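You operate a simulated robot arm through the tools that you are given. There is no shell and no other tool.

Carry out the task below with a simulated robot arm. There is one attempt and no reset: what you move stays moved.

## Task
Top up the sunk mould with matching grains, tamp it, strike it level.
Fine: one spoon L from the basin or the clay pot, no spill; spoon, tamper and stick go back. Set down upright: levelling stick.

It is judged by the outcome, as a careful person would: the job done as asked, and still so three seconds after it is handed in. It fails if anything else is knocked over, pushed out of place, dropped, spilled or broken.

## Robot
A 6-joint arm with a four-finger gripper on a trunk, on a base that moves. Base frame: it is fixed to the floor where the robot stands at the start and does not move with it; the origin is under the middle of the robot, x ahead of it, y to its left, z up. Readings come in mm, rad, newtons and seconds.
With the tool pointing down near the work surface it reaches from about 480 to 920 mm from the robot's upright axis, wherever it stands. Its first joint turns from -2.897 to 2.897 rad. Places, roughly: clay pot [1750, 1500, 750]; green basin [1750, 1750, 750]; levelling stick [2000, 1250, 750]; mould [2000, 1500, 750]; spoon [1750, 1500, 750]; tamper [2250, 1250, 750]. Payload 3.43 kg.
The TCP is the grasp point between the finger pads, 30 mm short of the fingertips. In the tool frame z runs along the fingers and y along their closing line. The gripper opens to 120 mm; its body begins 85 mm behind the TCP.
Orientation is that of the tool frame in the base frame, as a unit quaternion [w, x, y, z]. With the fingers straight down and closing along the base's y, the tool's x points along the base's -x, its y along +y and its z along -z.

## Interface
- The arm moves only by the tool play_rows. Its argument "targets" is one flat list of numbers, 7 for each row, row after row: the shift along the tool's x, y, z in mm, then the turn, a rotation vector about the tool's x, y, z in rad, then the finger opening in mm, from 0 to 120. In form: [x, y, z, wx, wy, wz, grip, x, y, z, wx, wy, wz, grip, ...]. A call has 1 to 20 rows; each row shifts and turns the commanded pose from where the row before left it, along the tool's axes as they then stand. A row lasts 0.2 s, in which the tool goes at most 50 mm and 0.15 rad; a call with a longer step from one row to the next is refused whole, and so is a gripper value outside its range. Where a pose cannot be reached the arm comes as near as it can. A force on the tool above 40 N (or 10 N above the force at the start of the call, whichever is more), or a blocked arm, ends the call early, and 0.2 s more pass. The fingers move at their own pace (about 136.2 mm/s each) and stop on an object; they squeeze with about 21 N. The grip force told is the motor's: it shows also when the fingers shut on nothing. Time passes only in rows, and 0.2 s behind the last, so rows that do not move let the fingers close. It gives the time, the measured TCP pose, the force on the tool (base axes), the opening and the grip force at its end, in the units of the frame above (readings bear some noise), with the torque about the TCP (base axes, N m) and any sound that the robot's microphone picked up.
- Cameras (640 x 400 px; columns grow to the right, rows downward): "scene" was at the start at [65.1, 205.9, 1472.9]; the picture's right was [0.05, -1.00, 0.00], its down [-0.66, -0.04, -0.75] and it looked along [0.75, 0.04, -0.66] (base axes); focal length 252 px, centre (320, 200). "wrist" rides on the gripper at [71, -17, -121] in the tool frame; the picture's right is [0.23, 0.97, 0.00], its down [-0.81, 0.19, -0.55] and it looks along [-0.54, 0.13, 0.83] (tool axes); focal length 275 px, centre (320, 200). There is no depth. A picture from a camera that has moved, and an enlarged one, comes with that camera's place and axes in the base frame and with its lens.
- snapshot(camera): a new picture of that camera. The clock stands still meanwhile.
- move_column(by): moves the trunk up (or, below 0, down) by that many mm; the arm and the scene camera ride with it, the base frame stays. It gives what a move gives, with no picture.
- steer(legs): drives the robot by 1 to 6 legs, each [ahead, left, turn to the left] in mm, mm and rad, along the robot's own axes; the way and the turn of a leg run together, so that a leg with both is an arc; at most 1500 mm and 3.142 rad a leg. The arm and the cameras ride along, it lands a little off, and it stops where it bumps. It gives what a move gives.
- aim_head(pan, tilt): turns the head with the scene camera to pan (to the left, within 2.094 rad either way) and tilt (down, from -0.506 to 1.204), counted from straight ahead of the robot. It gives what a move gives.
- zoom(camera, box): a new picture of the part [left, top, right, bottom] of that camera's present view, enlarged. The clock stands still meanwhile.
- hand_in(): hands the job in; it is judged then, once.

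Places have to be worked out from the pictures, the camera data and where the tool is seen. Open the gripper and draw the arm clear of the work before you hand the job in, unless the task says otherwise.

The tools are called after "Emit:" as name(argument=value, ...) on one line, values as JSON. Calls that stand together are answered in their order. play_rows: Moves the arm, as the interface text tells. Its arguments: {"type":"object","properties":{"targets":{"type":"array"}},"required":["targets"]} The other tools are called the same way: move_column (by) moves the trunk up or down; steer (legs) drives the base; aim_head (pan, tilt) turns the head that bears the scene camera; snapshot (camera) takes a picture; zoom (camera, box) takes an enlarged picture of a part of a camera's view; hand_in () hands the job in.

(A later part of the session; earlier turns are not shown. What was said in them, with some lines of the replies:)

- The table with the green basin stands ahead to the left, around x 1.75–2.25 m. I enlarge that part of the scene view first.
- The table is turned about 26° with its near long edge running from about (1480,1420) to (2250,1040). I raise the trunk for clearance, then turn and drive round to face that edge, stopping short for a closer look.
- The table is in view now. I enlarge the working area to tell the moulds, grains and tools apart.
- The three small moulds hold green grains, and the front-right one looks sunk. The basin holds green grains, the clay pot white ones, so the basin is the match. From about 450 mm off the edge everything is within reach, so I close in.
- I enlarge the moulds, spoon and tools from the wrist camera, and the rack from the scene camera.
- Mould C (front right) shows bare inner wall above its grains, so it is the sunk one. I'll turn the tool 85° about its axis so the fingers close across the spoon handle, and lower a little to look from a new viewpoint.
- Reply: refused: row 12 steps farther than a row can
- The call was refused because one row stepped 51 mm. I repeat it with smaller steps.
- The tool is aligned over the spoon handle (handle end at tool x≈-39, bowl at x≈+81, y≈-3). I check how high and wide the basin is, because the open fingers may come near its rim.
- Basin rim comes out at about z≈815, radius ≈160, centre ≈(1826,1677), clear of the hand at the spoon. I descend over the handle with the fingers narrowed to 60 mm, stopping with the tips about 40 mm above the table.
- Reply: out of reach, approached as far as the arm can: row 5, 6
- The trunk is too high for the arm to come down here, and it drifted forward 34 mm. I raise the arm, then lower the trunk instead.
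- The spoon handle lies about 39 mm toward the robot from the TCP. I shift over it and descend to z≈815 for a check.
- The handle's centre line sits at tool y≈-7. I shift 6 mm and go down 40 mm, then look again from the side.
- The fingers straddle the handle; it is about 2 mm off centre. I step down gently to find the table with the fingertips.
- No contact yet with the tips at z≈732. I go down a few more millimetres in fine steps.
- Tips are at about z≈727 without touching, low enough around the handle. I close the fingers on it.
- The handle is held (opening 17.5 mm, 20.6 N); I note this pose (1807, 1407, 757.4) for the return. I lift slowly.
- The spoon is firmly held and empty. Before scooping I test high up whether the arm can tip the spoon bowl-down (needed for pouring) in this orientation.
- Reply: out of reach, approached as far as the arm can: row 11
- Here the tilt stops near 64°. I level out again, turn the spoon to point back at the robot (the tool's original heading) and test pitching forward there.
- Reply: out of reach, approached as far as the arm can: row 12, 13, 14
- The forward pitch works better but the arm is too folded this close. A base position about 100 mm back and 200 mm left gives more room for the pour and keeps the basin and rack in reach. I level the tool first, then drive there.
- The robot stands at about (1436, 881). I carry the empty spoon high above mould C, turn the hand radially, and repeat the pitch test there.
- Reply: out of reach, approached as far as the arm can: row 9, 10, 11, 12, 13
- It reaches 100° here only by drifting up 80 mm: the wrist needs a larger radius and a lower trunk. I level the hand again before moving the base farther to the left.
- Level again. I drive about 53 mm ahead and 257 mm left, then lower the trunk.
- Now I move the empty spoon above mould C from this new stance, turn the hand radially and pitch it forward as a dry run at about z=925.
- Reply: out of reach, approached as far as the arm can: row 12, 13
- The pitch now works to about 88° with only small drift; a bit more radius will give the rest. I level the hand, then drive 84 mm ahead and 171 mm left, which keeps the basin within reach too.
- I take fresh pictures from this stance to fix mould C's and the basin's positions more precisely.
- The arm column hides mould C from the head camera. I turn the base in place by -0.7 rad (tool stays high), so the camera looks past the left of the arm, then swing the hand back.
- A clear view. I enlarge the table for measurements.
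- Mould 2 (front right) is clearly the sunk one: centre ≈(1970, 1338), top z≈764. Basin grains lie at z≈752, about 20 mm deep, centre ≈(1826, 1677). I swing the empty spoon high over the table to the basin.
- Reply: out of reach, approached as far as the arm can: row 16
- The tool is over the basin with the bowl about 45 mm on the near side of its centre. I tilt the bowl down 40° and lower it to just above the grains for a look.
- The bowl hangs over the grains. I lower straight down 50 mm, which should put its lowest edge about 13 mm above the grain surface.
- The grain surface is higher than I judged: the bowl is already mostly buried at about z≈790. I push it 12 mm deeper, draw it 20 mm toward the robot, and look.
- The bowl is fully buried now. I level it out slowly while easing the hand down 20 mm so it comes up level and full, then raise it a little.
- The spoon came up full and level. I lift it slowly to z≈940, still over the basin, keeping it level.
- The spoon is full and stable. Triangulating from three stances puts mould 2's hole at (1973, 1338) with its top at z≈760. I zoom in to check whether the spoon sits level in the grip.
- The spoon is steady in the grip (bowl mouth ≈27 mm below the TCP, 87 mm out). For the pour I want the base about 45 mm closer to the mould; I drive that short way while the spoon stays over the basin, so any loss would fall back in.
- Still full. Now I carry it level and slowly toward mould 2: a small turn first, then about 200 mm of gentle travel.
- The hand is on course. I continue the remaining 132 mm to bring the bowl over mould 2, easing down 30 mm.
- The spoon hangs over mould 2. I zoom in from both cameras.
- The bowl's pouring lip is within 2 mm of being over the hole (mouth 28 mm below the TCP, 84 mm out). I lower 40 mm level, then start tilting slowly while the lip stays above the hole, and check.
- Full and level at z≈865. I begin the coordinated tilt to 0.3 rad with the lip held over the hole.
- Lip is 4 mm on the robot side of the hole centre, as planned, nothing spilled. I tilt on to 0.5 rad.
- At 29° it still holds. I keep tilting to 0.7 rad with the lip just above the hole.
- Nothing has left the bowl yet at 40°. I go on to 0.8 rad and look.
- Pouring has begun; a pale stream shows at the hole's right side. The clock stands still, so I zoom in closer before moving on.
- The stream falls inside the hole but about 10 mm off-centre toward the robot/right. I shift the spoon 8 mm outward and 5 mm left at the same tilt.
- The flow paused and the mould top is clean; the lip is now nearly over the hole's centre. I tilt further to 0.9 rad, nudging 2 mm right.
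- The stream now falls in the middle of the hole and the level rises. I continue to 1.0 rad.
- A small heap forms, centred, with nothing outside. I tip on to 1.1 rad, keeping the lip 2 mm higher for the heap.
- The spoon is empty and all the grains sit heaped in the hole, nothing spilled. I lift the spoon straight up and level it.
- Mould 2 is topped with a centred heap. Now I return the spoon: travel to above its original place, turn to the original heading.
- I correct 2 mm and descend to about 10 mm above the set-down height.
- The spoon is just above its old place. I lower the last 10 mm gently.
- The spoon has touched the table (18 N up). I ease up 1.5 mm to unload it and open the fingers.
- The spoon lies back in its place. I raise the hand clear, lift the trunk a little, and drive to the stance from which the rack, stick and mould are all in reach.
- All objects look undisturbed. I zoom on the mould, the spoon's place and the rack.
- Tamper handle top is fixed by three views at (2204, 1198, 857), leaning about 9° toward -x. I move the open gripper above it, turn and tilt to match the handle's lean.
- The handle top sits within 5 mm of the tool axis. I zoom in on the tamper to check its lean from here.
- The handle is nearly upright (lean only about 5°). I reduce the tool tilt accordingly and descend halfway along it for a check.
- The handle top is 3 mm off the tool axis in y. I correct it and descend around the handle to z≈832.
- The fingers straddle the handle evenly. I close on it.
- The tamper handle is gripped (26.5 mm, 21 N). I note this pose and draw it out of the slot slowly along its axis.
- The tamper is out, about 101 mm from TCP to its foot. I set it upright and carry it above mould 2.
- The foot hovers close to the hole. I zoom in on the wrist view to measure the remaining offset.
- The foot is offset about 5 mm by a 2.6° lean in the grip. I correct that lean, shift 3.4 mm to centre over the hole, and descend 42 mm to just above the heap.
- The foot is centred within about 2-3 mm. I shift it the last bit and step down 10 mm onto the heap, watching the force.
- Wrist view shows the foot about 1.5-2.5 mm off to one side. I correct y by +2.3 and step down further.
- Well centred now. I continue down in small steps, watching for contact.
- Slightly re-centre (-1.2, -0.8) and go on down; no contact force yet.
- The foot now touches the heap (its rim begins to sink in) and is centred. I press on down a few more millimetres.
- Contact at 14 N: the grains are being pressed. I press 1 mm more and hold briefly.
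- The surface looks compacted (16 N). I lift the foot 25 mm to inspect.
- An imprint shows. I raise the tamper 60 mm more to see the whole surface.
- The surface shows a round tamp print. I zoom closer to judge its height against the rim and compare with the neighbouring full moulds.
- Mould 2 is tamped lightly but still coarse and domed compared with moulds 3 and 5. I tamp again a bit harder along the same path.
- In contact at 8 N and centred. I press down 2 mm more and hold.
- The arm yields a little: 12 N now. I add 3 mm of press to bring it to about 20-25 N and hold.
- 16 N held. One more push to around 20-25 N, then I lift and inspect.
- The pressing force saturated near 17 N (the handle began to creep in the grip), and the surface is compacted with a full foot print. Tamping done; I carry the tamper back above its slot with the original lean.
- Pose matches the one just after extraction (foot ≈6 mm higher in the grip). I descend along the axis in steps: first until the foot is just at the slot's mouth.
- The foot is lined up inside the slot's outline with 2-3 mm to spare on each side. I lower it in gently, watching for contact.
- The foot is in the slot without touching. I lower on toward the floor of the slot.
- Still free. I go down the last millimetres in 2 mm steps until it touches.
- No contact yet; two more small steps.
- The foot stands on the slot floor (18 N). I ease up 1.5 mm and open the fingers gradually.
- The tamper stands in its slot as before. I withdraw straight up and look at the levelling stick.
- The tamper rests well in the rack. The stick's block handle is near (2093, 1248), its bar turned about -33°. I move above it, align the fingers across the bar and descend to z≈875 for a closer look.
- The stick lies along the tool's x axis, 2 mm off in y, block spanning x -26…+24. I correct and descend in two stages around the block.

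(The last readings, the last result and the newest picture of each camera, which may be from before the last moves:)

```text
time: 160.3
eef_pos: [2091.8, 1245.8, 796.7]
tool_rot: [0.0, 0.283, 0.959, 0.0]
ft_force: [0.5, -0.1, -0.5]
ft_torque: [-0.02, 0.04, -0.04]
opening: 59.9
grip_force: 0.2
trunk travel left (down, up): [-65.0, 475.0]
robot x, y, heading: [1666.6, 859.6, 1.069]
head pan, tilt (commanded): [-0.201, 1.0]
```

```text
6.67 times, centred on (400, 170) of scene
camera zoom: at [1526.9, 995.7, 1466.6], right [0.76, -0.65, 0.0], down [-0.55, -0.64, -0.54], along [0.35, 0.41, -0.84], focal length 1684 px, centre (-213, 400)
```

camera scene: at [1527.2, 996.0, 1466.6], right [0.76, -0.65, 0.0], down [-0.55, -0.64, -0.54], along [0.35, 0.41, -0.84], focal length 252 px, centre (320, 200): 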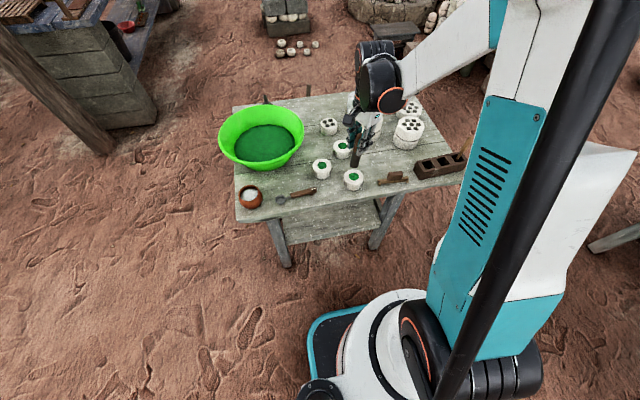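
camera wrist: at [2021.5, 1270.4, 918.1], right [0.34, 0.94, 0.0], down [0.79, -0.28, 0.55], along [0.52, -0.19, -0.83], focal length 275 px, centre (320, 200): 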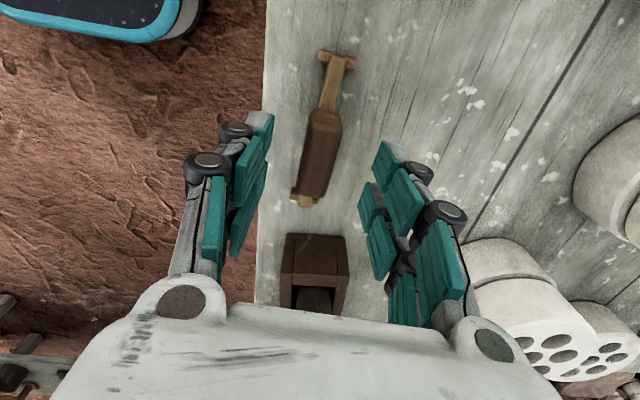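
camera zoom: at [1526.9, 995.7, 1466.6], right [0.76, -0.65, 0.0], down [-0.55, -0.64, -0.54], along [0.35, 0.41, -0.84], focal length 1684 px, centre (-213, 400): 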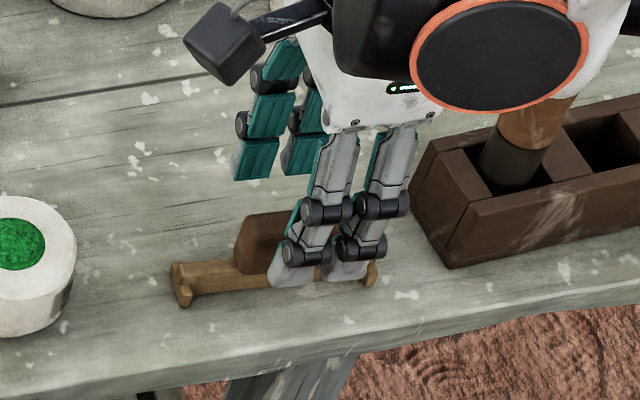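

The block is centred within 2 mm. I lower to z≈769 and look once more before closing.

Emit:
play_rows(targets=[0, -1, 12, 0, 0, 0, 60, 0, 0, 10, 0, 0, 0, 60, 0, 0, 6, 0, 0, 0, 60, 0, 0, 0, 0, 0, 0, 60])

Emit:
snapshot(camera="wrist")

Emit:
zoom(camera="scene", box=[370, 150, 420, 200])

```text
time: 161.3
eef_pos: [2091.2, 1243.8, 772.1]
tool_rot: [0.0, 0.284, 0.959, 0.0]
ft_force: [0.0, 0.8, 0.4]
ft_torque: [-0.02, 0.01, -0.02]
opening: 59.9
grip_force: 0.1
trunk travel left (down, up): [-65.0, 475.0]
robot x, y, heading: [1663.3, 863.4, 1.06]
head pan, tilt (commanded): [-0.201, 1.0]
```

```text
taken
camera wrist: at [2021.5, 1268.7, 893.4], right [0.34, 0.94, 0.0], down [0.79, -0.28, 0.55], along [0.52, -0.18, -0.83], focal length 275 px, centre (320, 200)
```

wrist: 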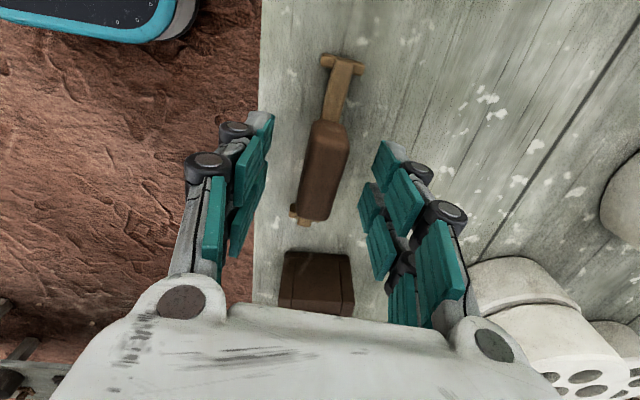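

```text
8.00 times, centred on (395, 175) of scene
camera zoom: at [1526.8, 995.6, 1466.6], right [0.76, -0.65, 0.0], down [-0.55, -0.64, -0.54], along [0.35, 0.41, -0.84], focal length 2020 px, centre (-280, 400)
```

zoom: 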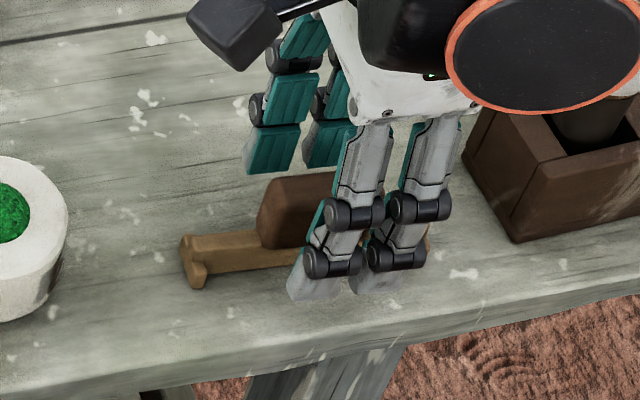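

The fingers straddle the block. I close on it.

Emit:
play_rows(targets=[0, 0, 0, 0, 0, 0, 45, 0, 0, 0, 0, 0, 0, 32, 0, 0, 0, 0, 0, 0, 22, 0, 0, 0, 0, 0, 0, 12, 0, 0, 0, 0, 0, 0, 0, 0, 0, 0, 0, 0, 0, 0, 0, 0, 0, 0, 0, 0, 0])

Emit:
snapshot(camera="wrist")

Emit:
zoom(camera="scene", box=[370, 140, 440, 200])

```text
time: 162.9
eef_pos: [2090.6, 1243.4, 772.5]
tool_rot: [0.0, 0.283, 0.959, 0.0]
ft_force: [0.1, -0.2, 0.0]
ft_torque: [0.02, -0.03, 0.0]
opening: 19.5
grip_force: 21.0
trunk travel left (down, up): [-65.0, 475.0]
robot x, y, heading: [1666.0, 862.3, 1.066]
head pan, tilt (commanded): [-0.201, 1.0]
```

```text
taken
camera wrist: at [2021.4, 1268.8, 893.5], right [0.34, 0.94, 0.0], down [0.79, -0.28, 0.55], along [0.52, -0.18, -0.83], focal length 275 px, centre (320, 200)
```

wrist: 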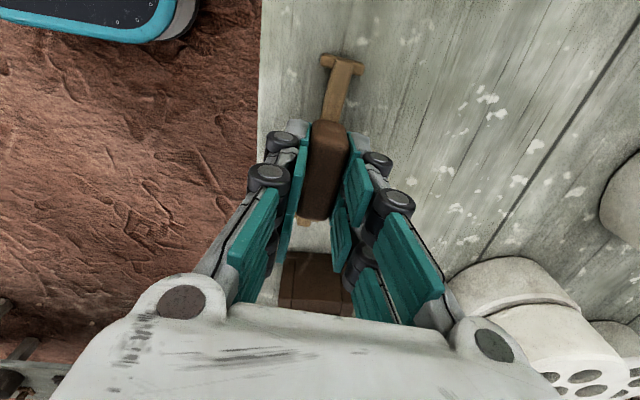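

```text
6.67 times, centred on (405, 170) of scene
camera zoom: at [1526.8, 995.6, 1466.6], right [0.76, -0.65, 0.0], down [-0.55, -0.64, -0.54], along [0.35, 0.41, -0.84], focal length 1684 px, centre (-247, 400)
```

zoom: 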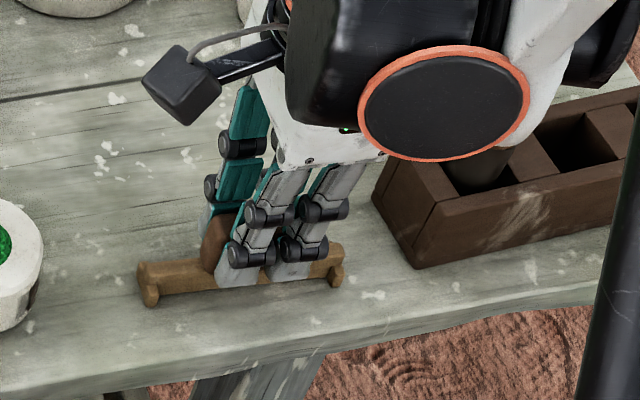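

The stick's block is held (19.5 mm). I note the pose (2091, 1243.6, 772.4) and lift slowly.

Emit:
play_rows(targets=[0, 0, -8, 0, 0, 0, 0, 0, 0, -15, 0, 0, 0, 0, 0, 0, -25, 0, 0, 0, 0, 0, 0, -30, 0, 0, 0, 0, 0, 0, 0, 0, 0, 0, 0])

Emit:
zoom(camera="scene", box=[340, 120, 450, 200])

Emit:
snapshot(camera="wrist")

```text
time: 164.1
eef_pos: [2090.3, 1245.4, 849.5]
tool_rot: [0.0, 0.283, 0.959, 0.001]
ft_force: [0.1, 0.1, -0.6]
ft_torque: [0.0, 0.0, 0.01]
opening: 19.5
grip_force: 20.9
trunk travel left (down, up): [-65.0, 475.0]
robot x, y, heading: [1663.3, 858.7, 1.064]
head pan, tilt (commanded): [-0.201, 1.0]
```

```text
5.00 times, centred on (395, 160) of scene
camera zoom: at [1526.5, 995.4, 1466.6], right [0.76, -0.65, 0.0], down [-0.55, -0.64, -0.54], along [0.35, 0.41, -0.84], focal length 1263 px, centre (-55, 400)
```

zoom: 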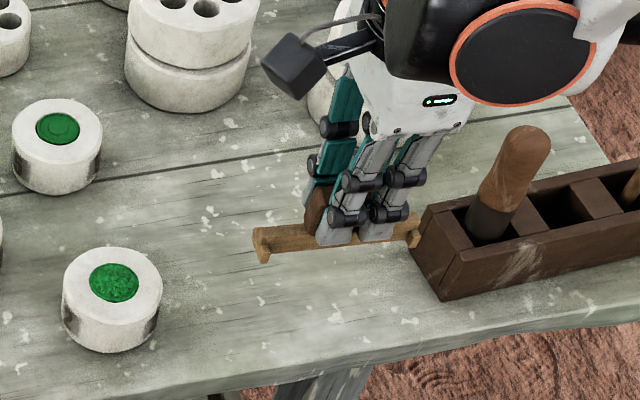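

```text
taken
camera wrist: at [2020.6, 1269.7, 970.1], right [0.34, 0.94, 0.0], down [0.79, -0.28, 0.55], along [0.52, -0.18, -0.83], focal length 275 px, centre (320, 200)
```

wrist: 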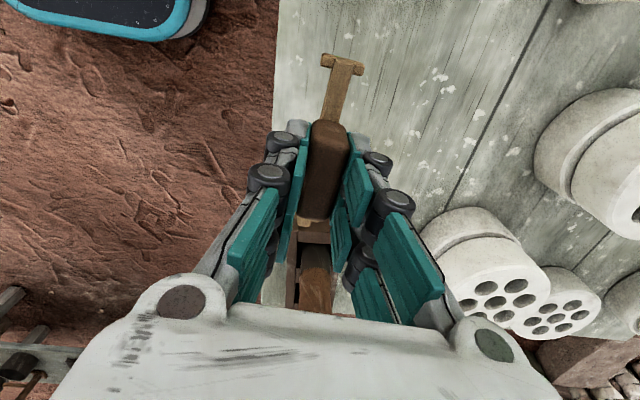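

The stick is held level. I carry it over to mould 2, stopping with the bar above the near part of the rim.

Emit:
play_rows(targets=[36.3, -3, 0, 0, 0, 0, 0, 36.3, -3, 0, 0, 0, 0, 0, 36.3, -3, 0, 0, 0, 0, 0, 36.4, -3, 0, 0, 0, 0, 0, 0, 0, 12, 0, 0, 0, 0, 0, 0, 0, 0, 0, 0, 0])

Emit:
zoom(camera="scene", box=[320, 130, 390, 200])

Emit:
snapshot(camera="wrist")

```text
time: 165.5
eef_pos: [1961.9, 1312.7, 839.6]
tool_rot: [0.001, 0.284, 0.959, 0.0]
ft_force: [0.0, -0.9, -1.0]
ft_torque: [-0.04, -0.02, -0.01]
opening: 19.6
grip_force: 20.7
trunk travel left (down, up): [-65.0, 475.0]
robot x, y, heading: [1667.7, 863.5, 1.069]
head pan, tilt (commanded): [-0.201, 1.0]
```

```text
5.71 times, centred on (355, 165) of scene
camera zoom: at [1527.0, 995.8, 1466.6], right [0.76, -0.65, 0.0], down [-0.55, -0.64, -0.54], along [0.35, 0.41, -0.84], focal length 1443 px, centre (120, 400)
```

zoom: 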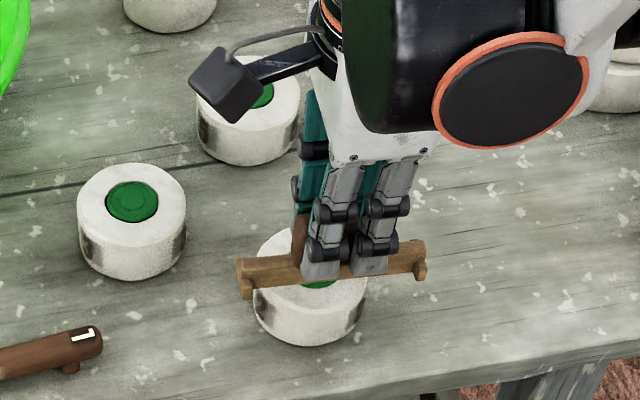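

```text
taken
camera wrist: at [1892.3, 1336.8, 958.3], right [0.33, 0.94, 0.0], down [0.79, -0.28, 0.55], along [0.52, -0.18, -0.83], focal length 275 px, centre (320, 200)
```

wrist: 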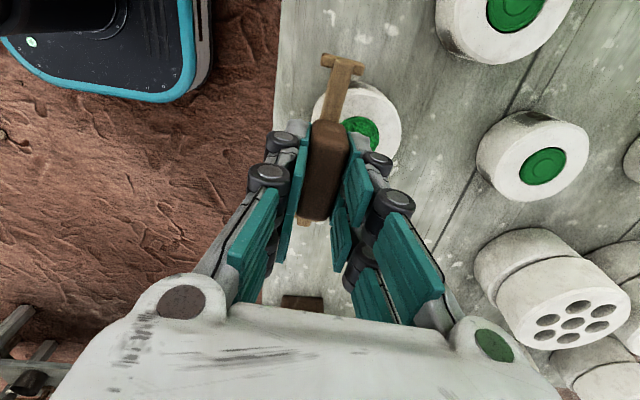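

The bar spans the mould with both end feet outside it. I shift slightly (x+3, y+4) and lower to a few millimetres above the rim.

Emit:
play_rows(targets=[3, 4, 8, 0, 0, 0, 0, 0, 0, 8, 0, 0, 0, 0, 0, 0, 6, 0, 0, 0, 0, 0, 0, 0, 0, 0, 0, 0])

Emit:
zoom(camera="scene", box=[335, 150, 380, 195])

Emit:
snapshot(camera="wrist")

```text
time: 166.5
eef_pos: [1962.2, 1317.3, 815.6]
tool_rot: [0.0, 0.283, 0.959, 0.0]
ft_force: [-0.7, -0.8, 0.1]
ft_torque: [-0.02, -0.02, 0.01]
opening: 19.5
grip_force: 21.2
trunk travel left (down, up): [-65.0, 475.0]
robot x, y, heading: [1664.3, 860.1, 1.063]
head pan, tilt (commanded): [-0.201, 1.0]
```

```text
8.89 times, centred on (358, 172) of scene
camera zoom: at [1526.8, 995.8, 1466.6], right [0.76, -0.65, 0.0], down [-0.55, -0.64, -0.54], along [0.35, 0.41, -0.84], focal length 2245 px, centre (-13, 444)
```

zoom: 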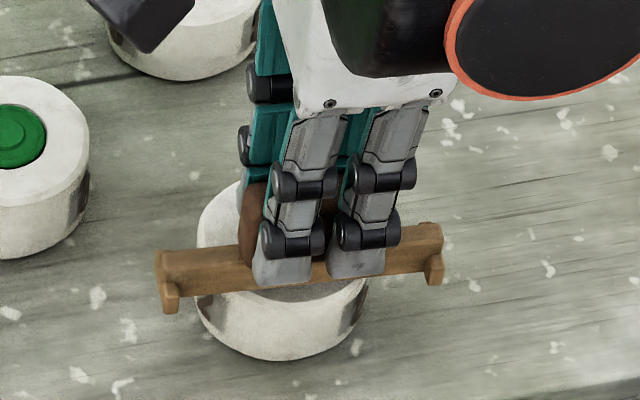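

```text
taken
camera wrist: at [1892.0, 1341.7, 937.2], right [0.34, 0.94, 0.0], down [0.79, -0.28, 0.55], along [0.52, -0.18, -0.83], focal length 275 px, centre (320, 200)
```

wrist: 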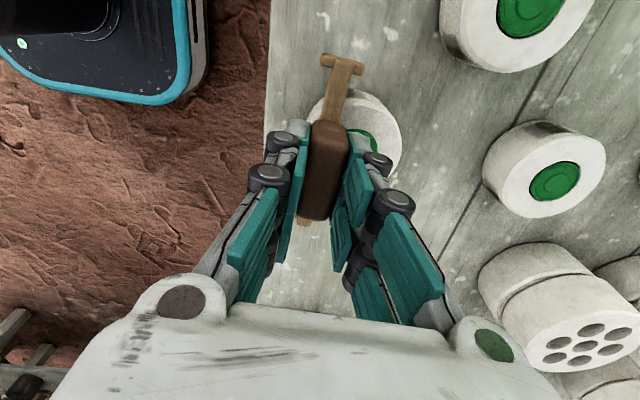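

Mould centre lies at tool (5, 20). I back the bar off 5 mm so it sits on the near rim, and lower in small steps to feel the rim.

Emit:
play_rows(targets=[2, -5, 2, 0, 0, 0, 0, 0, 0, 2, 0, 0, 0, 0, 0, 0, 1, 0, 0, 0, 0, 0, 0, 0, 0, 0, 0, 0])

Emit:
zoom(camera="scene", box=[335, 150, 380, 195])

```text
time: 167.5
eef_pos: [1957.8, 1313.9, 811.9]
tool_rot: [0.0, 0.283, 0.959, 0.0]
ft_force: [-0.8, 0.8, 17.9]
ft_torque: [0.04, -0.02, 0.0]
opening: 19.7
grip_force: 20.8
trunk travel left (down, up): [-65.0, 475.0]
robot x, y, heading: [1666.3, 860.4, 1.066]
head pan, tilt (commanded): [-0.201, 1.0]
```

```text
8.89 times, centred on (358, 172) of scene
camera zoom: at [1526.1, 994.8, 1466.7], right [0.76, -0.65, 0.0], down [-0.55, -0.64, -0.54], along [0.35, 0.41, -0.84], focal length 2245 px, centre (-13, 444)
```

zoom: 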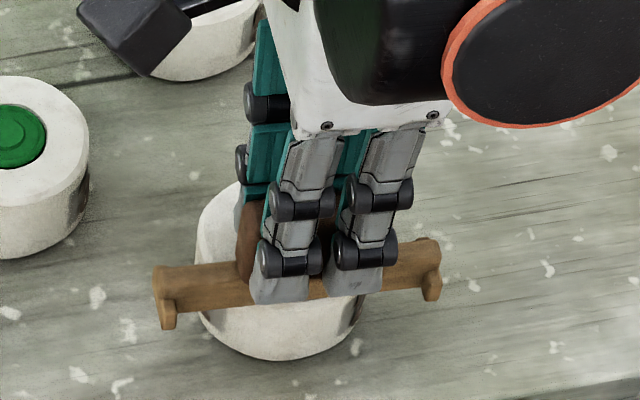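

The bar sits on the rim (18 N). I ease up until the load is light.

Emit:
play_rows(targets=[0, 0, -1.5, 0, 0, 0, 0, 0, 0, 0, 0, 0, 0, 0])

```text
time: 168.1
eef_pos: [1958.9, 1314.3, 812.2]
tool_rot: [0.0, 0.283, 0.959, -0.001]
ft_force: [0.2, -0.8, 0.5]
ft_torque: [-0.03, 0.01, -0.02]
opening: 19.5
grip_force: 21.4
trunk travel left (down, up): [-65.0, 475.0]
robot x, y, heading: [1664.0, 861.9, 1.07]
head pan, tilt (commanded): [-0.201, 1.0]
```

Load is now near zero: the bar just kisses the rim. I lower 0.3 mm and sweep slowly across the hole.

Emit:
play_rows(targets=[0, 0, 0.3, 0, 0, 0, 0, 0, 2, 0, 0, 0, 0, 0, 0, 4, 0, 0, 0, 0, 0, 0, 4, 0, 0, 0, 0, 0, 0, 4, 0, 0, 0, 0, 0, 0, 4, 0, 0, 0, 0, 0, 0, 0, 0, 0, 0, 0, 0])

Emit:
zoom(camera="scene", box=[335, 150, 380, 195])

Emit:
zoom(camera="wrist", box=[250, 40, 450, 180])

```text
time: 169.7
eef_pos: [1968.1, 1328.9, 811.4]
tool_rot: [0.001, 0.283, 0.959, 0.0]
ft_force: [0.8, -0.1, -1.0]
ft_torque: [0.0, 0.01, 0.05]
opening: 19.5
grip_force: 21.0
trunk travel left (down, up): [-65.0, 475.0]
robot x, y, heading: [1665.1, 862.6, 1.07]
head pan, tilt (commanded): [-0.201, 1.0]
```

```text
8.89 times, centred on (358, 172) of scene
camera zoom: at [1526.8, 995.7, 1466.6], right [0.76, -0.65, 0.0], down [-0.55, -0.64, -0.54], along [0.35, 0.41, -0.84], focal length 2245 px, centre (-13, 444)
```

zoom: 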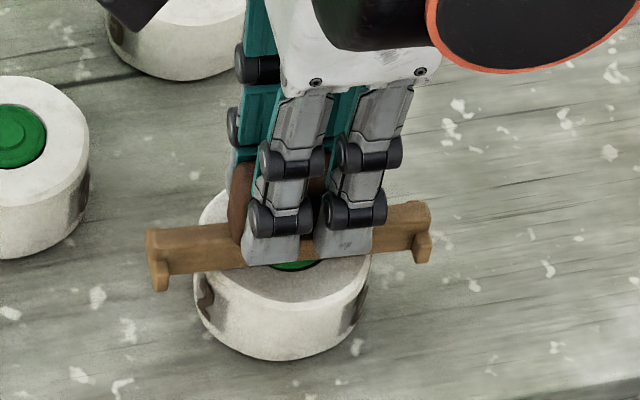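

```text
2.86 times, centred on (350, 110) of wrist
camera zoom: at [1898.4, 1353.6, 932.7], right [0.34, 0.94, 0.0], down [0.79, -0.28, 0.55], along [0.52, -0.18, -0.83], focal length 786 px, centre (234, 457)
```

zoom: 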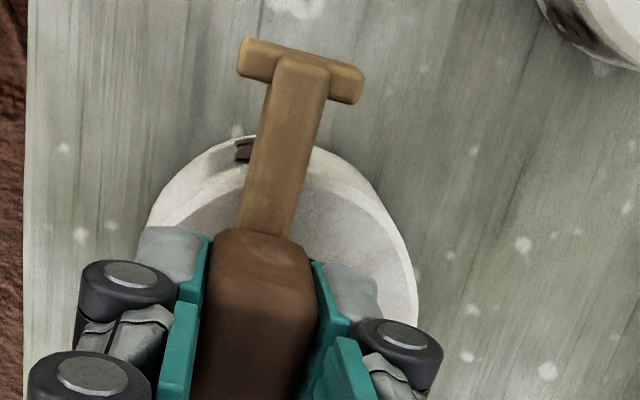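

The bar is halfway, the mould has not shifted and the grain behind the bar looks smooth. I continue the sweep to the far rim.

Emit:
play_rows(targets=[0, 4, 0, 0, 0, 0, 0, 0, 4, 0, 0, 0, 0, 0, 0, 4, 0, 0, 0, 0, 0, 0, 4, 0, 0, 0, 0, 0, 0, 4, 0, 0, 0, 0, 0, 0, 4, 0, 0, 0, 0, 0, 0, 4, 0, 0, 0, 0, 0, 0, 4, 0, 0, 0, 0, 0, 0, 4, 0, 0, 0, 0, 0, 0, 4, 0, 0, 0, 0, 0, 0, 0, 0, 0, 0, 0, 0])

Emit:
zoom(camera="scene", box=[335, 150, 380, 195])

Emit:
zoom(camera="wrist", box=[200, 40, 400, 180])

```text
time: 172.1
eef_pos: [1990.7, 1363.6, 811.8]
tool_rot: [0.0, 0.283, 0.959, 0.0]
ft_force: [0.2, 0.1, -0.2]
ft_torque: [-0.01, 0.01, 0.03]
opening: 19.6
grip_force: 20.9
trunk travel left (down, up): [-65.0, 475.0]
robot x, y, heading: [1666.0, 865.9, 1.066]
head pan, tilt (commanded): [-0.201, 1.0]
```

```text
8.89 times, centred on (358, 172) of scene
camera zoom: at [1526.8, 995.8, 1466.6], right [0.76, -0.65, 0.0], down [-0.55, -0.64, -0.54], along [0.35, 0.41, -0.84], focal length 2245 px, centre (-13, 444)
```

zoom: 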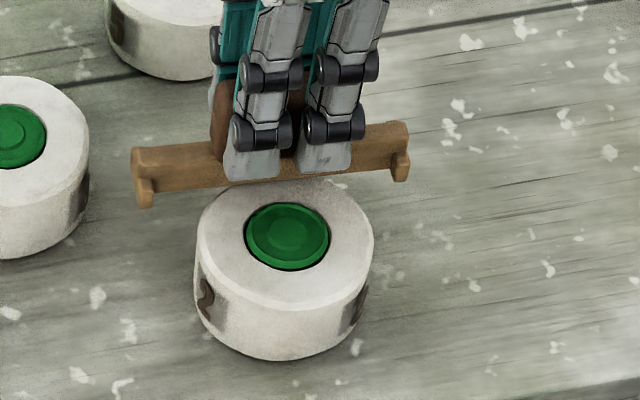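

```text
2.86 times, centred on (300, 110) of wrist
camera zoom: at [1921.6, 1387.7, 933.0], right [0.34, 0.94, 0.0], down [0.79, -0.28, 0.55], along [0.52, -0.18, -0.83], focal length 786 px, centre (377, 457)
```

zoom: 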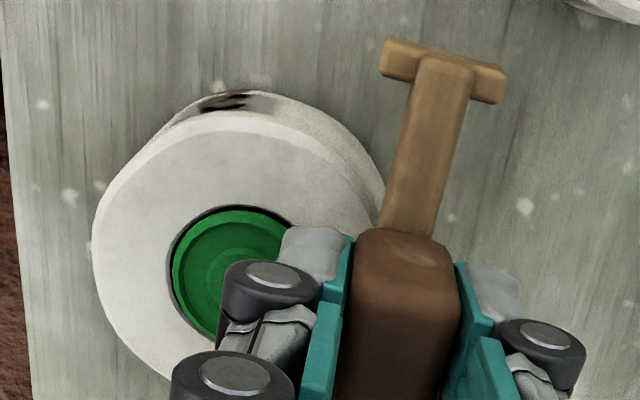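

Mould 2's surface is now smooth and flush like moulds 3 and 5. I lift the stick clear and carry it back to its place.

Emit:
play_rows(targets=[0, 0, -8, 0, 0, 0, 0, 0, 0, -20, 0, 0, 0, 0, 0, 0, -25, 0, 0, 0, 0, -37.3, -11.55, 0, 0, 0, 0, 0, -37.3, -11.55, 0, 0, 0, 0, 0, -37.3, -11.55, 0, 0, 0, 0, 0, -37.3, -11.55, 0, 0, 0, 0, 0, 0, 0, 0, 0, 0, 0, 0, 0, 0, 0, 0, 0, 0, 0])

Emit:
zoom(camera="scene", box=[335, 130, 455, 205])

Emit:
zoom(camera="scene", box=[343, 165, 367, 190])

```text
time: 174.1
eef_pos: [2093.5, 1243.4, 865.2]
tool_rot: [0.0, 0.283, 0.959, -0.001]
ft_force: [-0.5, 0.5, -0.1]
ft_torque: [0.02, 0.02, 0.01]
opening: 19.7
grip_force: 21.1
trunk travel left (down, up): [-65.0, 475.0]
robot x, y, heading: [1664.4, 862.0, 1.067]
head pan, tilt (commanded): [-0.201, 1.0]
```

```text
5.33 times, centred on (395, 168) of scene
camera zoom: at [1526.7, 995.7, 1466.6], right [0.76, -0.65, 0.0], down [-0.55, -0.64, -0.54], along [0.35, 0.41, -0.84], focal length 1347 px, centre (-80, 373)
```

zoom: 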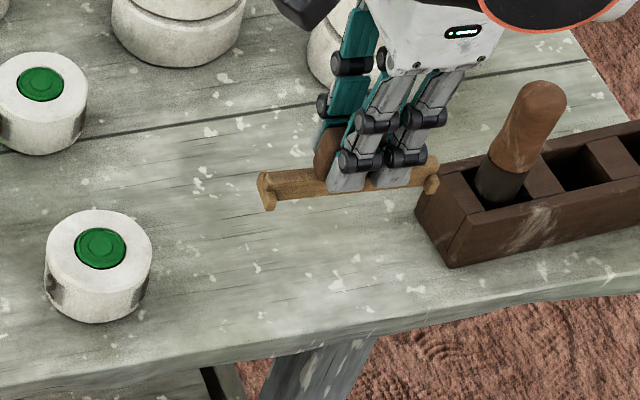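

```text
16.00 times, centred on (355, 178) of scene
camera zoom: at [1526.7, 995.7, 1466.6], right [0.76, -0.65, 0.0], down [-0.55, -0.64, -0.54], along [0.35, 0.41, -0.84], focal length 4041 px, centre (-240, 560)
```

zoom: 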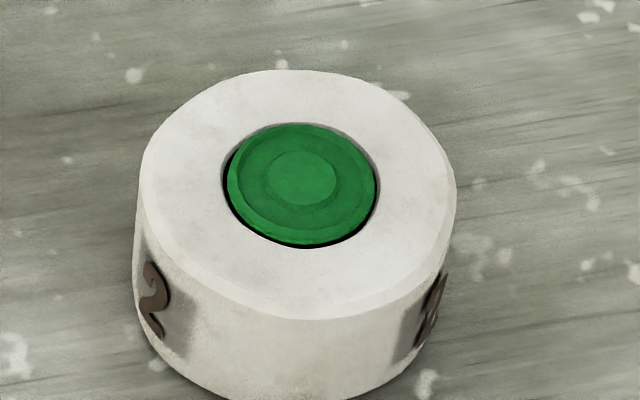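

Mould 2 now matches its neighbours. I check the wrist view to line up the stick's set-down exactly.

Emit:
snapshot(camera="wrist")

```text
taken
camera wrist: at [2023.0, 1268.3, 984.9], right [0.34, 0.94, 0.0], down [0.79, -0.28, 0.55], along [0.52, -0.18, -0.83], focal length 275 px, centre (320, 200)
```

wrist: 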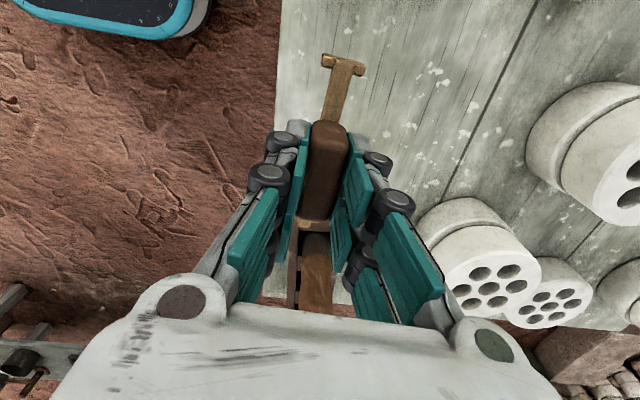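

I correct 1.6 mm and lower the stick to just above the table.

Emit:
play_rows(targets=[1.6, -0.45, 25, 0, 0, 0, 0, 0, 0, 30, 0, 0, 0, 0, 0, 0, 22, 0, 0, 0, 0, 0, 0, 8, 0, 0, 0, 0, 0, 0, 0, 0, 0, 0, 0, 0, 0, 0, 0, 0, 0, 0])

Emit:
zoom(camera="scene", box=[370, 150, 420, 200])

Emit:
snapshot(camera="wrist")

```text
time: 175.5
eef_pos: [2090.3, 1242.8, 779.7]
tool_rot: [0.0, 0.284, 0.959, 0.0]
ft_force: [-0.3, -0.3, 0.5]
ft_torque: [-0.02, -0.01, 0.01]
opening: 19.5
grip_force: 21.2
trunk travel left (down, up): [-65.0, 475.0]
robot x, y, heading: [1664.4, 862.8, 1.06]
head pan, tilt (commanded): [-0.201, 1.0]
```

```text
8.00 times, centred on (395, 175) of scene
camera zoom: at [1526.8, 995.6, 1466.6], right [0.76, -0.65, 0.0], down [-0.55, -0.64, -0.54], along [0.35, 0.41, -0.84], focal length 2020 px, centre (-280, 400)
```

zoom: 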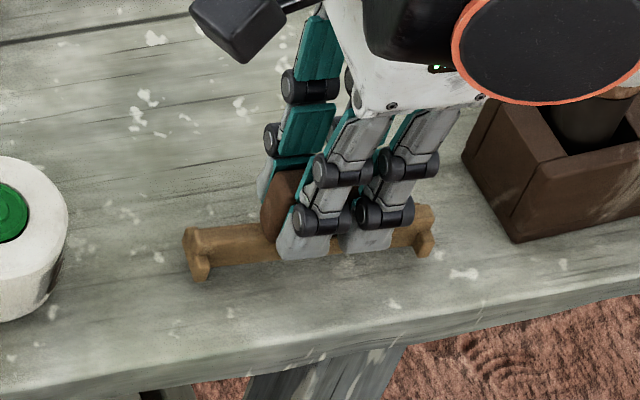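

```text
taken
camera wrist: at [2020.3, 1267.8, 899.3], right [0.34, 0.94, 0.0], down [0.79, -0.28, 0.55], along [0.52, -0.18, -0.83], focal length 275 px, centre (320, 200)
```

wrist: 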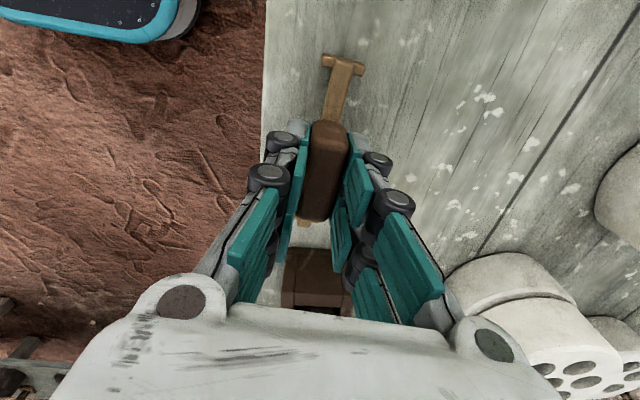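

About 6 mm above the resting height. I correct 1.4 mm in y and step down to contact.

Emit:
play_rows(targets=[-0.4, 1.4, 2, 0, 0, 0, 0, 0, 0, 2, 0, 0, 0, 0, 0, 0, 1, 0, 0, 0, 0, 0, 0, 0, 0, 0, 0, 0])

Emit:
zoom(camera="scene", box=[370, 150, 420, 200])

```text
time: 176.5
eef_pos: [2089.2, 1244.2, 774.6]
tool_rot: [0.0, 0.283, 0.959, 0.0]
ft_force: [-0.1, -0.2, -0.6]
ft_torque: [0.02, 0.0, 0.0]
opening: 19.5
grip_force: 21.7
trunk travel left (down, up): [-65.0, 475.0]
robot x, y, heading: [1665.5, 861.4, 1.065]
head pan, tilt (commanded): [-0.201, 1.0]
```

```text
8.00 times, centred on (395, 175) of scene
camera zoom: at [1526.8, 995.7, 1466.6], right [0.76, -0.65, 0.0], down [-0.55, -0.64, -0.54], along [0.35, 0.41, -0.84], focal length 2020 px, centre (-280, 400)
```

zoom: 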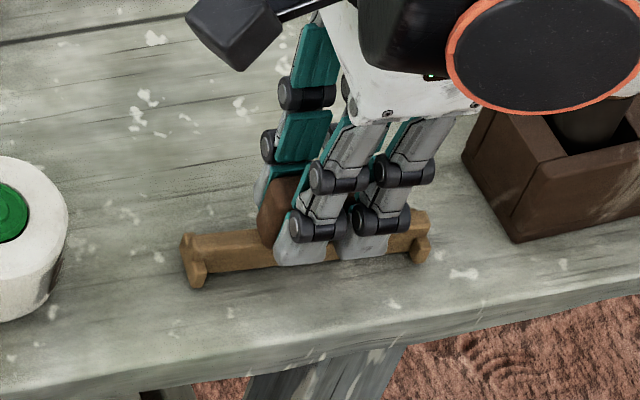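

Close to the table now with no load. I continue in 1 mm steps until it touches.

Emit:
play_rows(targets=[0, 0, 1, 0, 0, 0, 0, 0, 0, 1, 0, 0, 0, 0, 0, 0, 0, 0, 0, 0, 0])

```text
time: 177.3
eef_pos: [2090.0, 1243.8, 773.1]
tool_rot: [0.001, 0.283, 0.959, 0.0]
ft_force: [-0.2, -0.6, -0.4]
ft_torque: [0.0, 0.01, -0.01]
opening: 19.2
grip_force: 21.1
trunk travel left (down, up): [-65.0, 475.0]
robot x, y, heading: [1665.0, 857.8, 1.065]
head pan, tilt (commanded): [-0.201, 1.0]
```

One more millimetre at a time.

Emit:
play_rows(targets=[0, 0, 1, 0, 0, 0, 0, 0, 0, 0.7, 0, 0, 0, 0, 0, 0, 0, 0, 0, 0, 0])

```text
time: 178.1
eef_pos: [2089.0, 1243.8, 771.0]
tool_rot: [0.0, 0.282, 0.959, 0.0]
ft_force: [5.5, 0.5, 17.2]
ft_torque: [-0.04, -0.19, 0.0]
opening: 19.8
grip_force: 20.9
trunk travel left (down, up): [-65.0, 475.0]
robot x, y, heading: [1665.0, 860.5, 1.069]
head pan, tilt (commanded): [-0.201, 1.0]
```

Contact (17 N). I ease up 1.2 mm and release gradually.

Emit:
play_rows(targets=[0, 0, -1.2, 0, 0, 0, 0, 0, 0, 0, 0, 0, 0, 0, 0, 0, 0, 0, 0, 0, 20, 0, 0, 0, 0, 0, 0, 24, 0, 0, 0, 0, 0, 0, 30, 0, 0, 0, 0, 0, 0, 45, 0, 0, 0, 0, 0, 0, 60, 0, 0, 0, 0, 0, 0, 60])

Emit:
zoom(camera="scene", box=[370, 150, 420, 200])

Emit:
snapshot(camera="wrist")

```text
time: 179.9
eef_pos: [2090.3, 1244.7, 771.6]
tool_rot: [0.0, 0.283, 0.959, -0.001]
ft_force: [0.5, 0.5, 0.1]
ft_torque: [-0.02, -0.02, 0.0]
opening: 60.1
grip_force: 0.1
trunk travel left (down, up): [-65.0, 475.0]
robot x, y, heading: [1665.1, 863.0, 1.065]
head pan, tilt (commanded): [-0.201, 1.0]
```

```text
8.00 times, centred on (395, 175) of scene
camera zoom: at [1526.8, 995.6, 1466.6], right [0.76, -0.65, 0.0], down [-0.55, -0.64, -0.54], along [0.35, 0.41, -0.84], focal length 2020 px, centre (-280, 400)
```

zoom: 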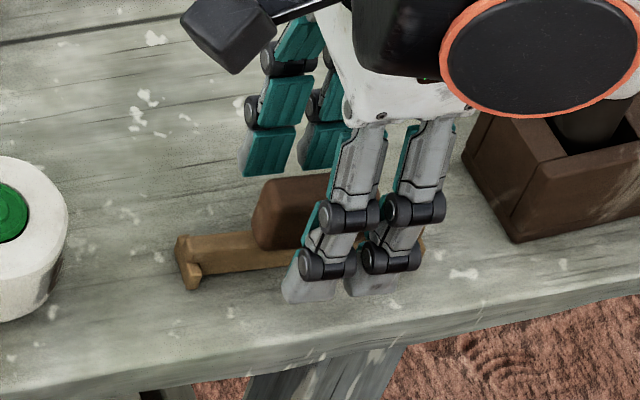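

```text
taken
camera wrist: at [2019.6, 1269.7, 892.4], right [0.34, 0.94, 0.0], down [0.79, -0.28, 0.55], along [0.52, -0.18, -0.83], focal length 275 px, centre (320, 200)
```

wrist: 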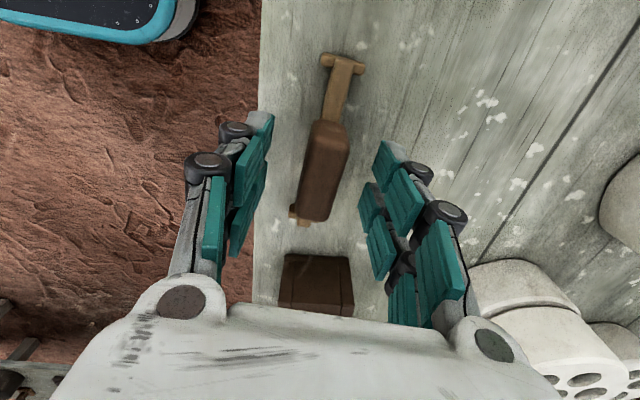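

The stick stands upright in its place. I withdraw straight up, clear of the table.

Emit:
play_rows(targets=[0, 0, -15, 0, 0, 0, 60, 0, 0, -40, 0, 0, 0, 60, 0, 0, -45, 0, 0, 0, 60, 0, 0, -45, 0, 0, 0, 60, 0, 0, -45, 0, 0, 0, 60, 0, 0, -45, 0, 0, 0, 80, 0, 0, 0, 0, 0, 0, 100])

Emit:
snapshot(camera="scene")

Emit:
zoom(camera="scene", box=[330, 130, 470, 205])

Emit:
zoom(camera="scene", box=[215, 95, 375, 215])

```text
time: 181.5
eef_pos: [2090.5, 1243.2, 1009.7]
tool_rot: [0.0, 0.283, 0.959, 0.0]
ft_force: [0.0, -0.1, -0.2]
ft_torque: [0.0, -0.02, -0.02]
opening: 100.0
grip_force: 0.1
trunk travel left (down, up): [-65.0, 475.0]
robot x, y, heading: [1666.7, 860.0, 1.063]
head pan, tilt (commanded): [-0.201, 1.0]
```

```text
taken
camera scene: at [1526.5, 995.3, 1466.6], right [0.76, -0.65, 0.0], down [-0.55, -0.64, -0.54], along [0.35, 0.41, -0.84], focal length 252 px, centre (320, 200)
```

scene: 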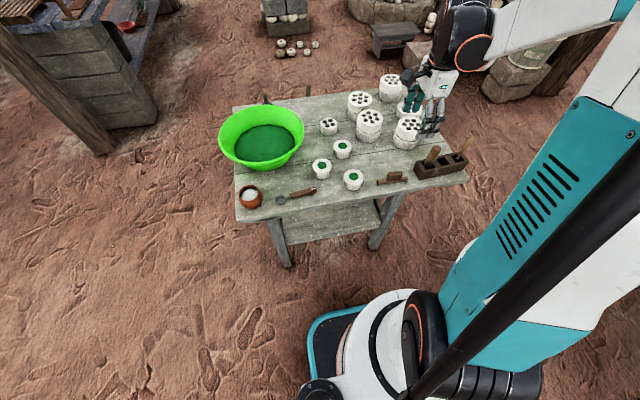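

```text
4.57 times, centred on (400, 168) of scene
camera zoom: at [1526.5, 995.3, 1466.6], right [0.76, -0.65, 0.0], down [-0.55, -0.64, -0.54], along [0.35, 0.41, -0.84], focal length 1154 px, centre (-46, 349)
```

zoom: 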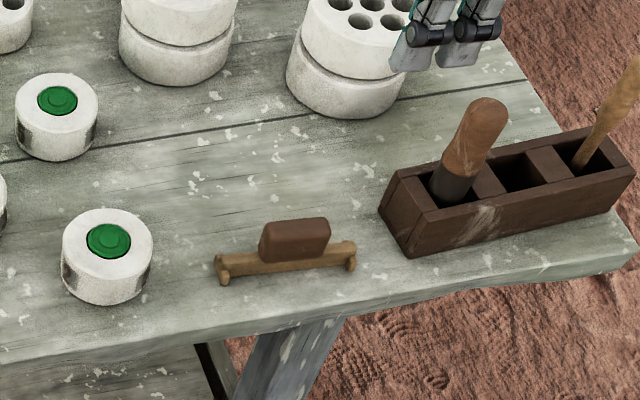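

```text
3.33 times, centred on (295, 155) of scene
camera zoom: at [1526.5, 995.3, 1466.6], right [0.76, -0.65, 0.0], down [-0.55, -0.64, -0.54], along [0.35, 0.41, -0.84], focal length 842 px, centre (403, 350)
```

zoom: 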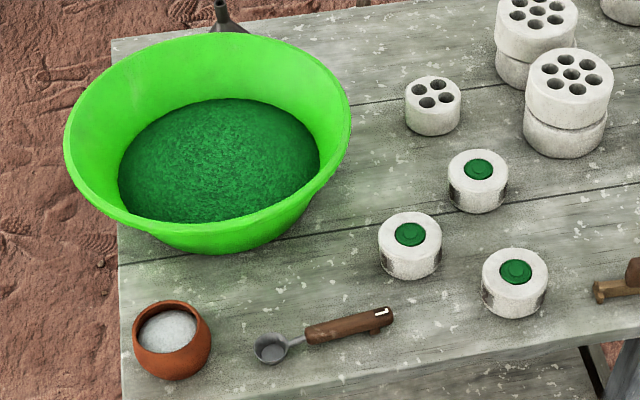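

Everything stands as it should: mould 2 flush, spoon, tamper and stick back, no grains spilled. I raise the arm and back the robot off from the table.

Emit:
play_rows(targets=[0, 0, -40, 0, 0, 0, 100, 0, 0, -40, 0, 0, 0, 100, 0, 0, 0, 0, 0, 0, 100])

Emit:
steer(legs=[[-350, 0, 0]])

Emit:
aim_head(pan=-0.15, tilt=0.85)

Emit:
snapshot(camera="scene")

Emit:
zoom(camera="scene", box=[220, 90, 480, 230])

```text
time: 182.3
eef_pos: [2091.2, 1243.7, 1088.6]
tool_rot: [0.001, 0.284, 0.959, 0.0]
ft_force: [0.2, -0.2, 0.6]
ft_torque: [-0.03, -0.01, 0.0]
opening: 99.8
grip_force: 0.1
trunk travel left (down, up): [-65.0, 475.0]
robot x, y, heading: [1666.1, 856.7, 1.067]
head pan, tilt (commanded): [-0.201, 1.0]
```

```text
time: 184.6
eef_pos: [1920.6, 939.5, 1088.5]
tool_rot: [0.0, 0.282, 0.96, 0.0]
ft_force: [0.8, 0.2, -1.6]
ft_torque: [-0.02, -0.01, -0.05]
opening: 100.0
grip_force: 0.0
trunk travel left (down, up): [-65.0, 475.0]
robot x, y, heading: [1498.1, 553.5, 1.069]
head pan, tilt (commanded): [-0.201, 1.0]
```

```text
time: 185.3
eef_pos: [1921.0, 938.7, 1088.6]
tool_rot: [0.001, 0.281, 0.96, 0.0]
ft_force: [0.6, -0.1, -0.3]
ft_torque: [0.01, 0.0, -0.01]
opening: 100.0
grip_force: 0.1
trunk travel left (down, up): [-65.0, 475.0]
robot x, y, heading: [1499.2, 557.3, 1.07]
head pan, tilt (commanded): [-0.15, 0.85]
```

```text
taken
camera scene: at [1360.6, 698.5, 1477.7], right [0.8, -0.61, 0.0], down [-0.46, -0.6, -0.66], along [0.4, 0.52, -0.75], focal length 252 px, centre (320, 200)
```

scene: 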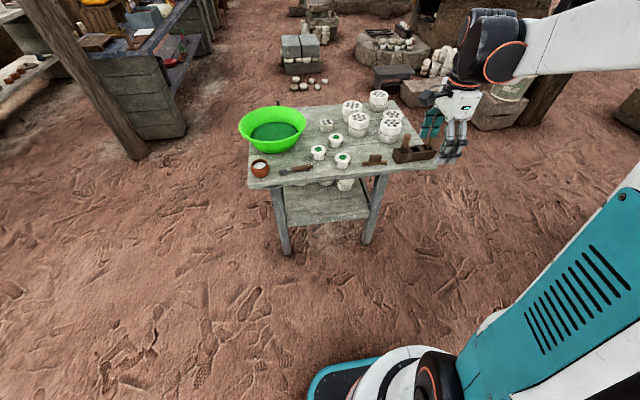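

```text
2.46 times, centred on (350, 160) of scene
camera zoom: at [1360.6, 698.5, 1477.7], right [0.8, -0.61, 0.0], down [-0.46, -0.6, -0.66], along [0.4, 0.52, -0.75], focal length 622 px, centre (246, 298)
```

zoom: 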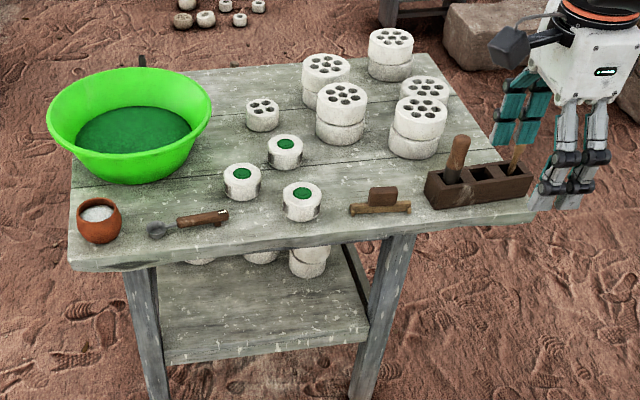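

The work is finished: mould 2 is topped up, tamped and struck level. The tools are back in place with the stick upright, and the open gripper is clear of the table. I hand the job in.

Emit:
hand_in()

```text
The job is handed in.
```

I topped up mould 2, the sunk one, with one full spoon L of green grains from the green basin, then tamped it and struck it level. I handed the job in without seeing a verdict. In the last pictures its surface looks flush, like the two full moulds beside it.

- **Filling:** The grains went into the hole as a small centred heap. I saw none outside the mould in the pictures.
- **Tamping:** I pressed twice, up to about 17 N. At that load the handle began to slip in the grip, so I stopped there.
- **Tools:** The spoon is back in its place on the table and the tamper is in its rack slot. The levelling stick stands upright where it was. Each is within a few millimetres of its original position.
- **Surroundings:** Nothing else looked knocked or moved. The gripper is open, and the robot is backed away from the table.
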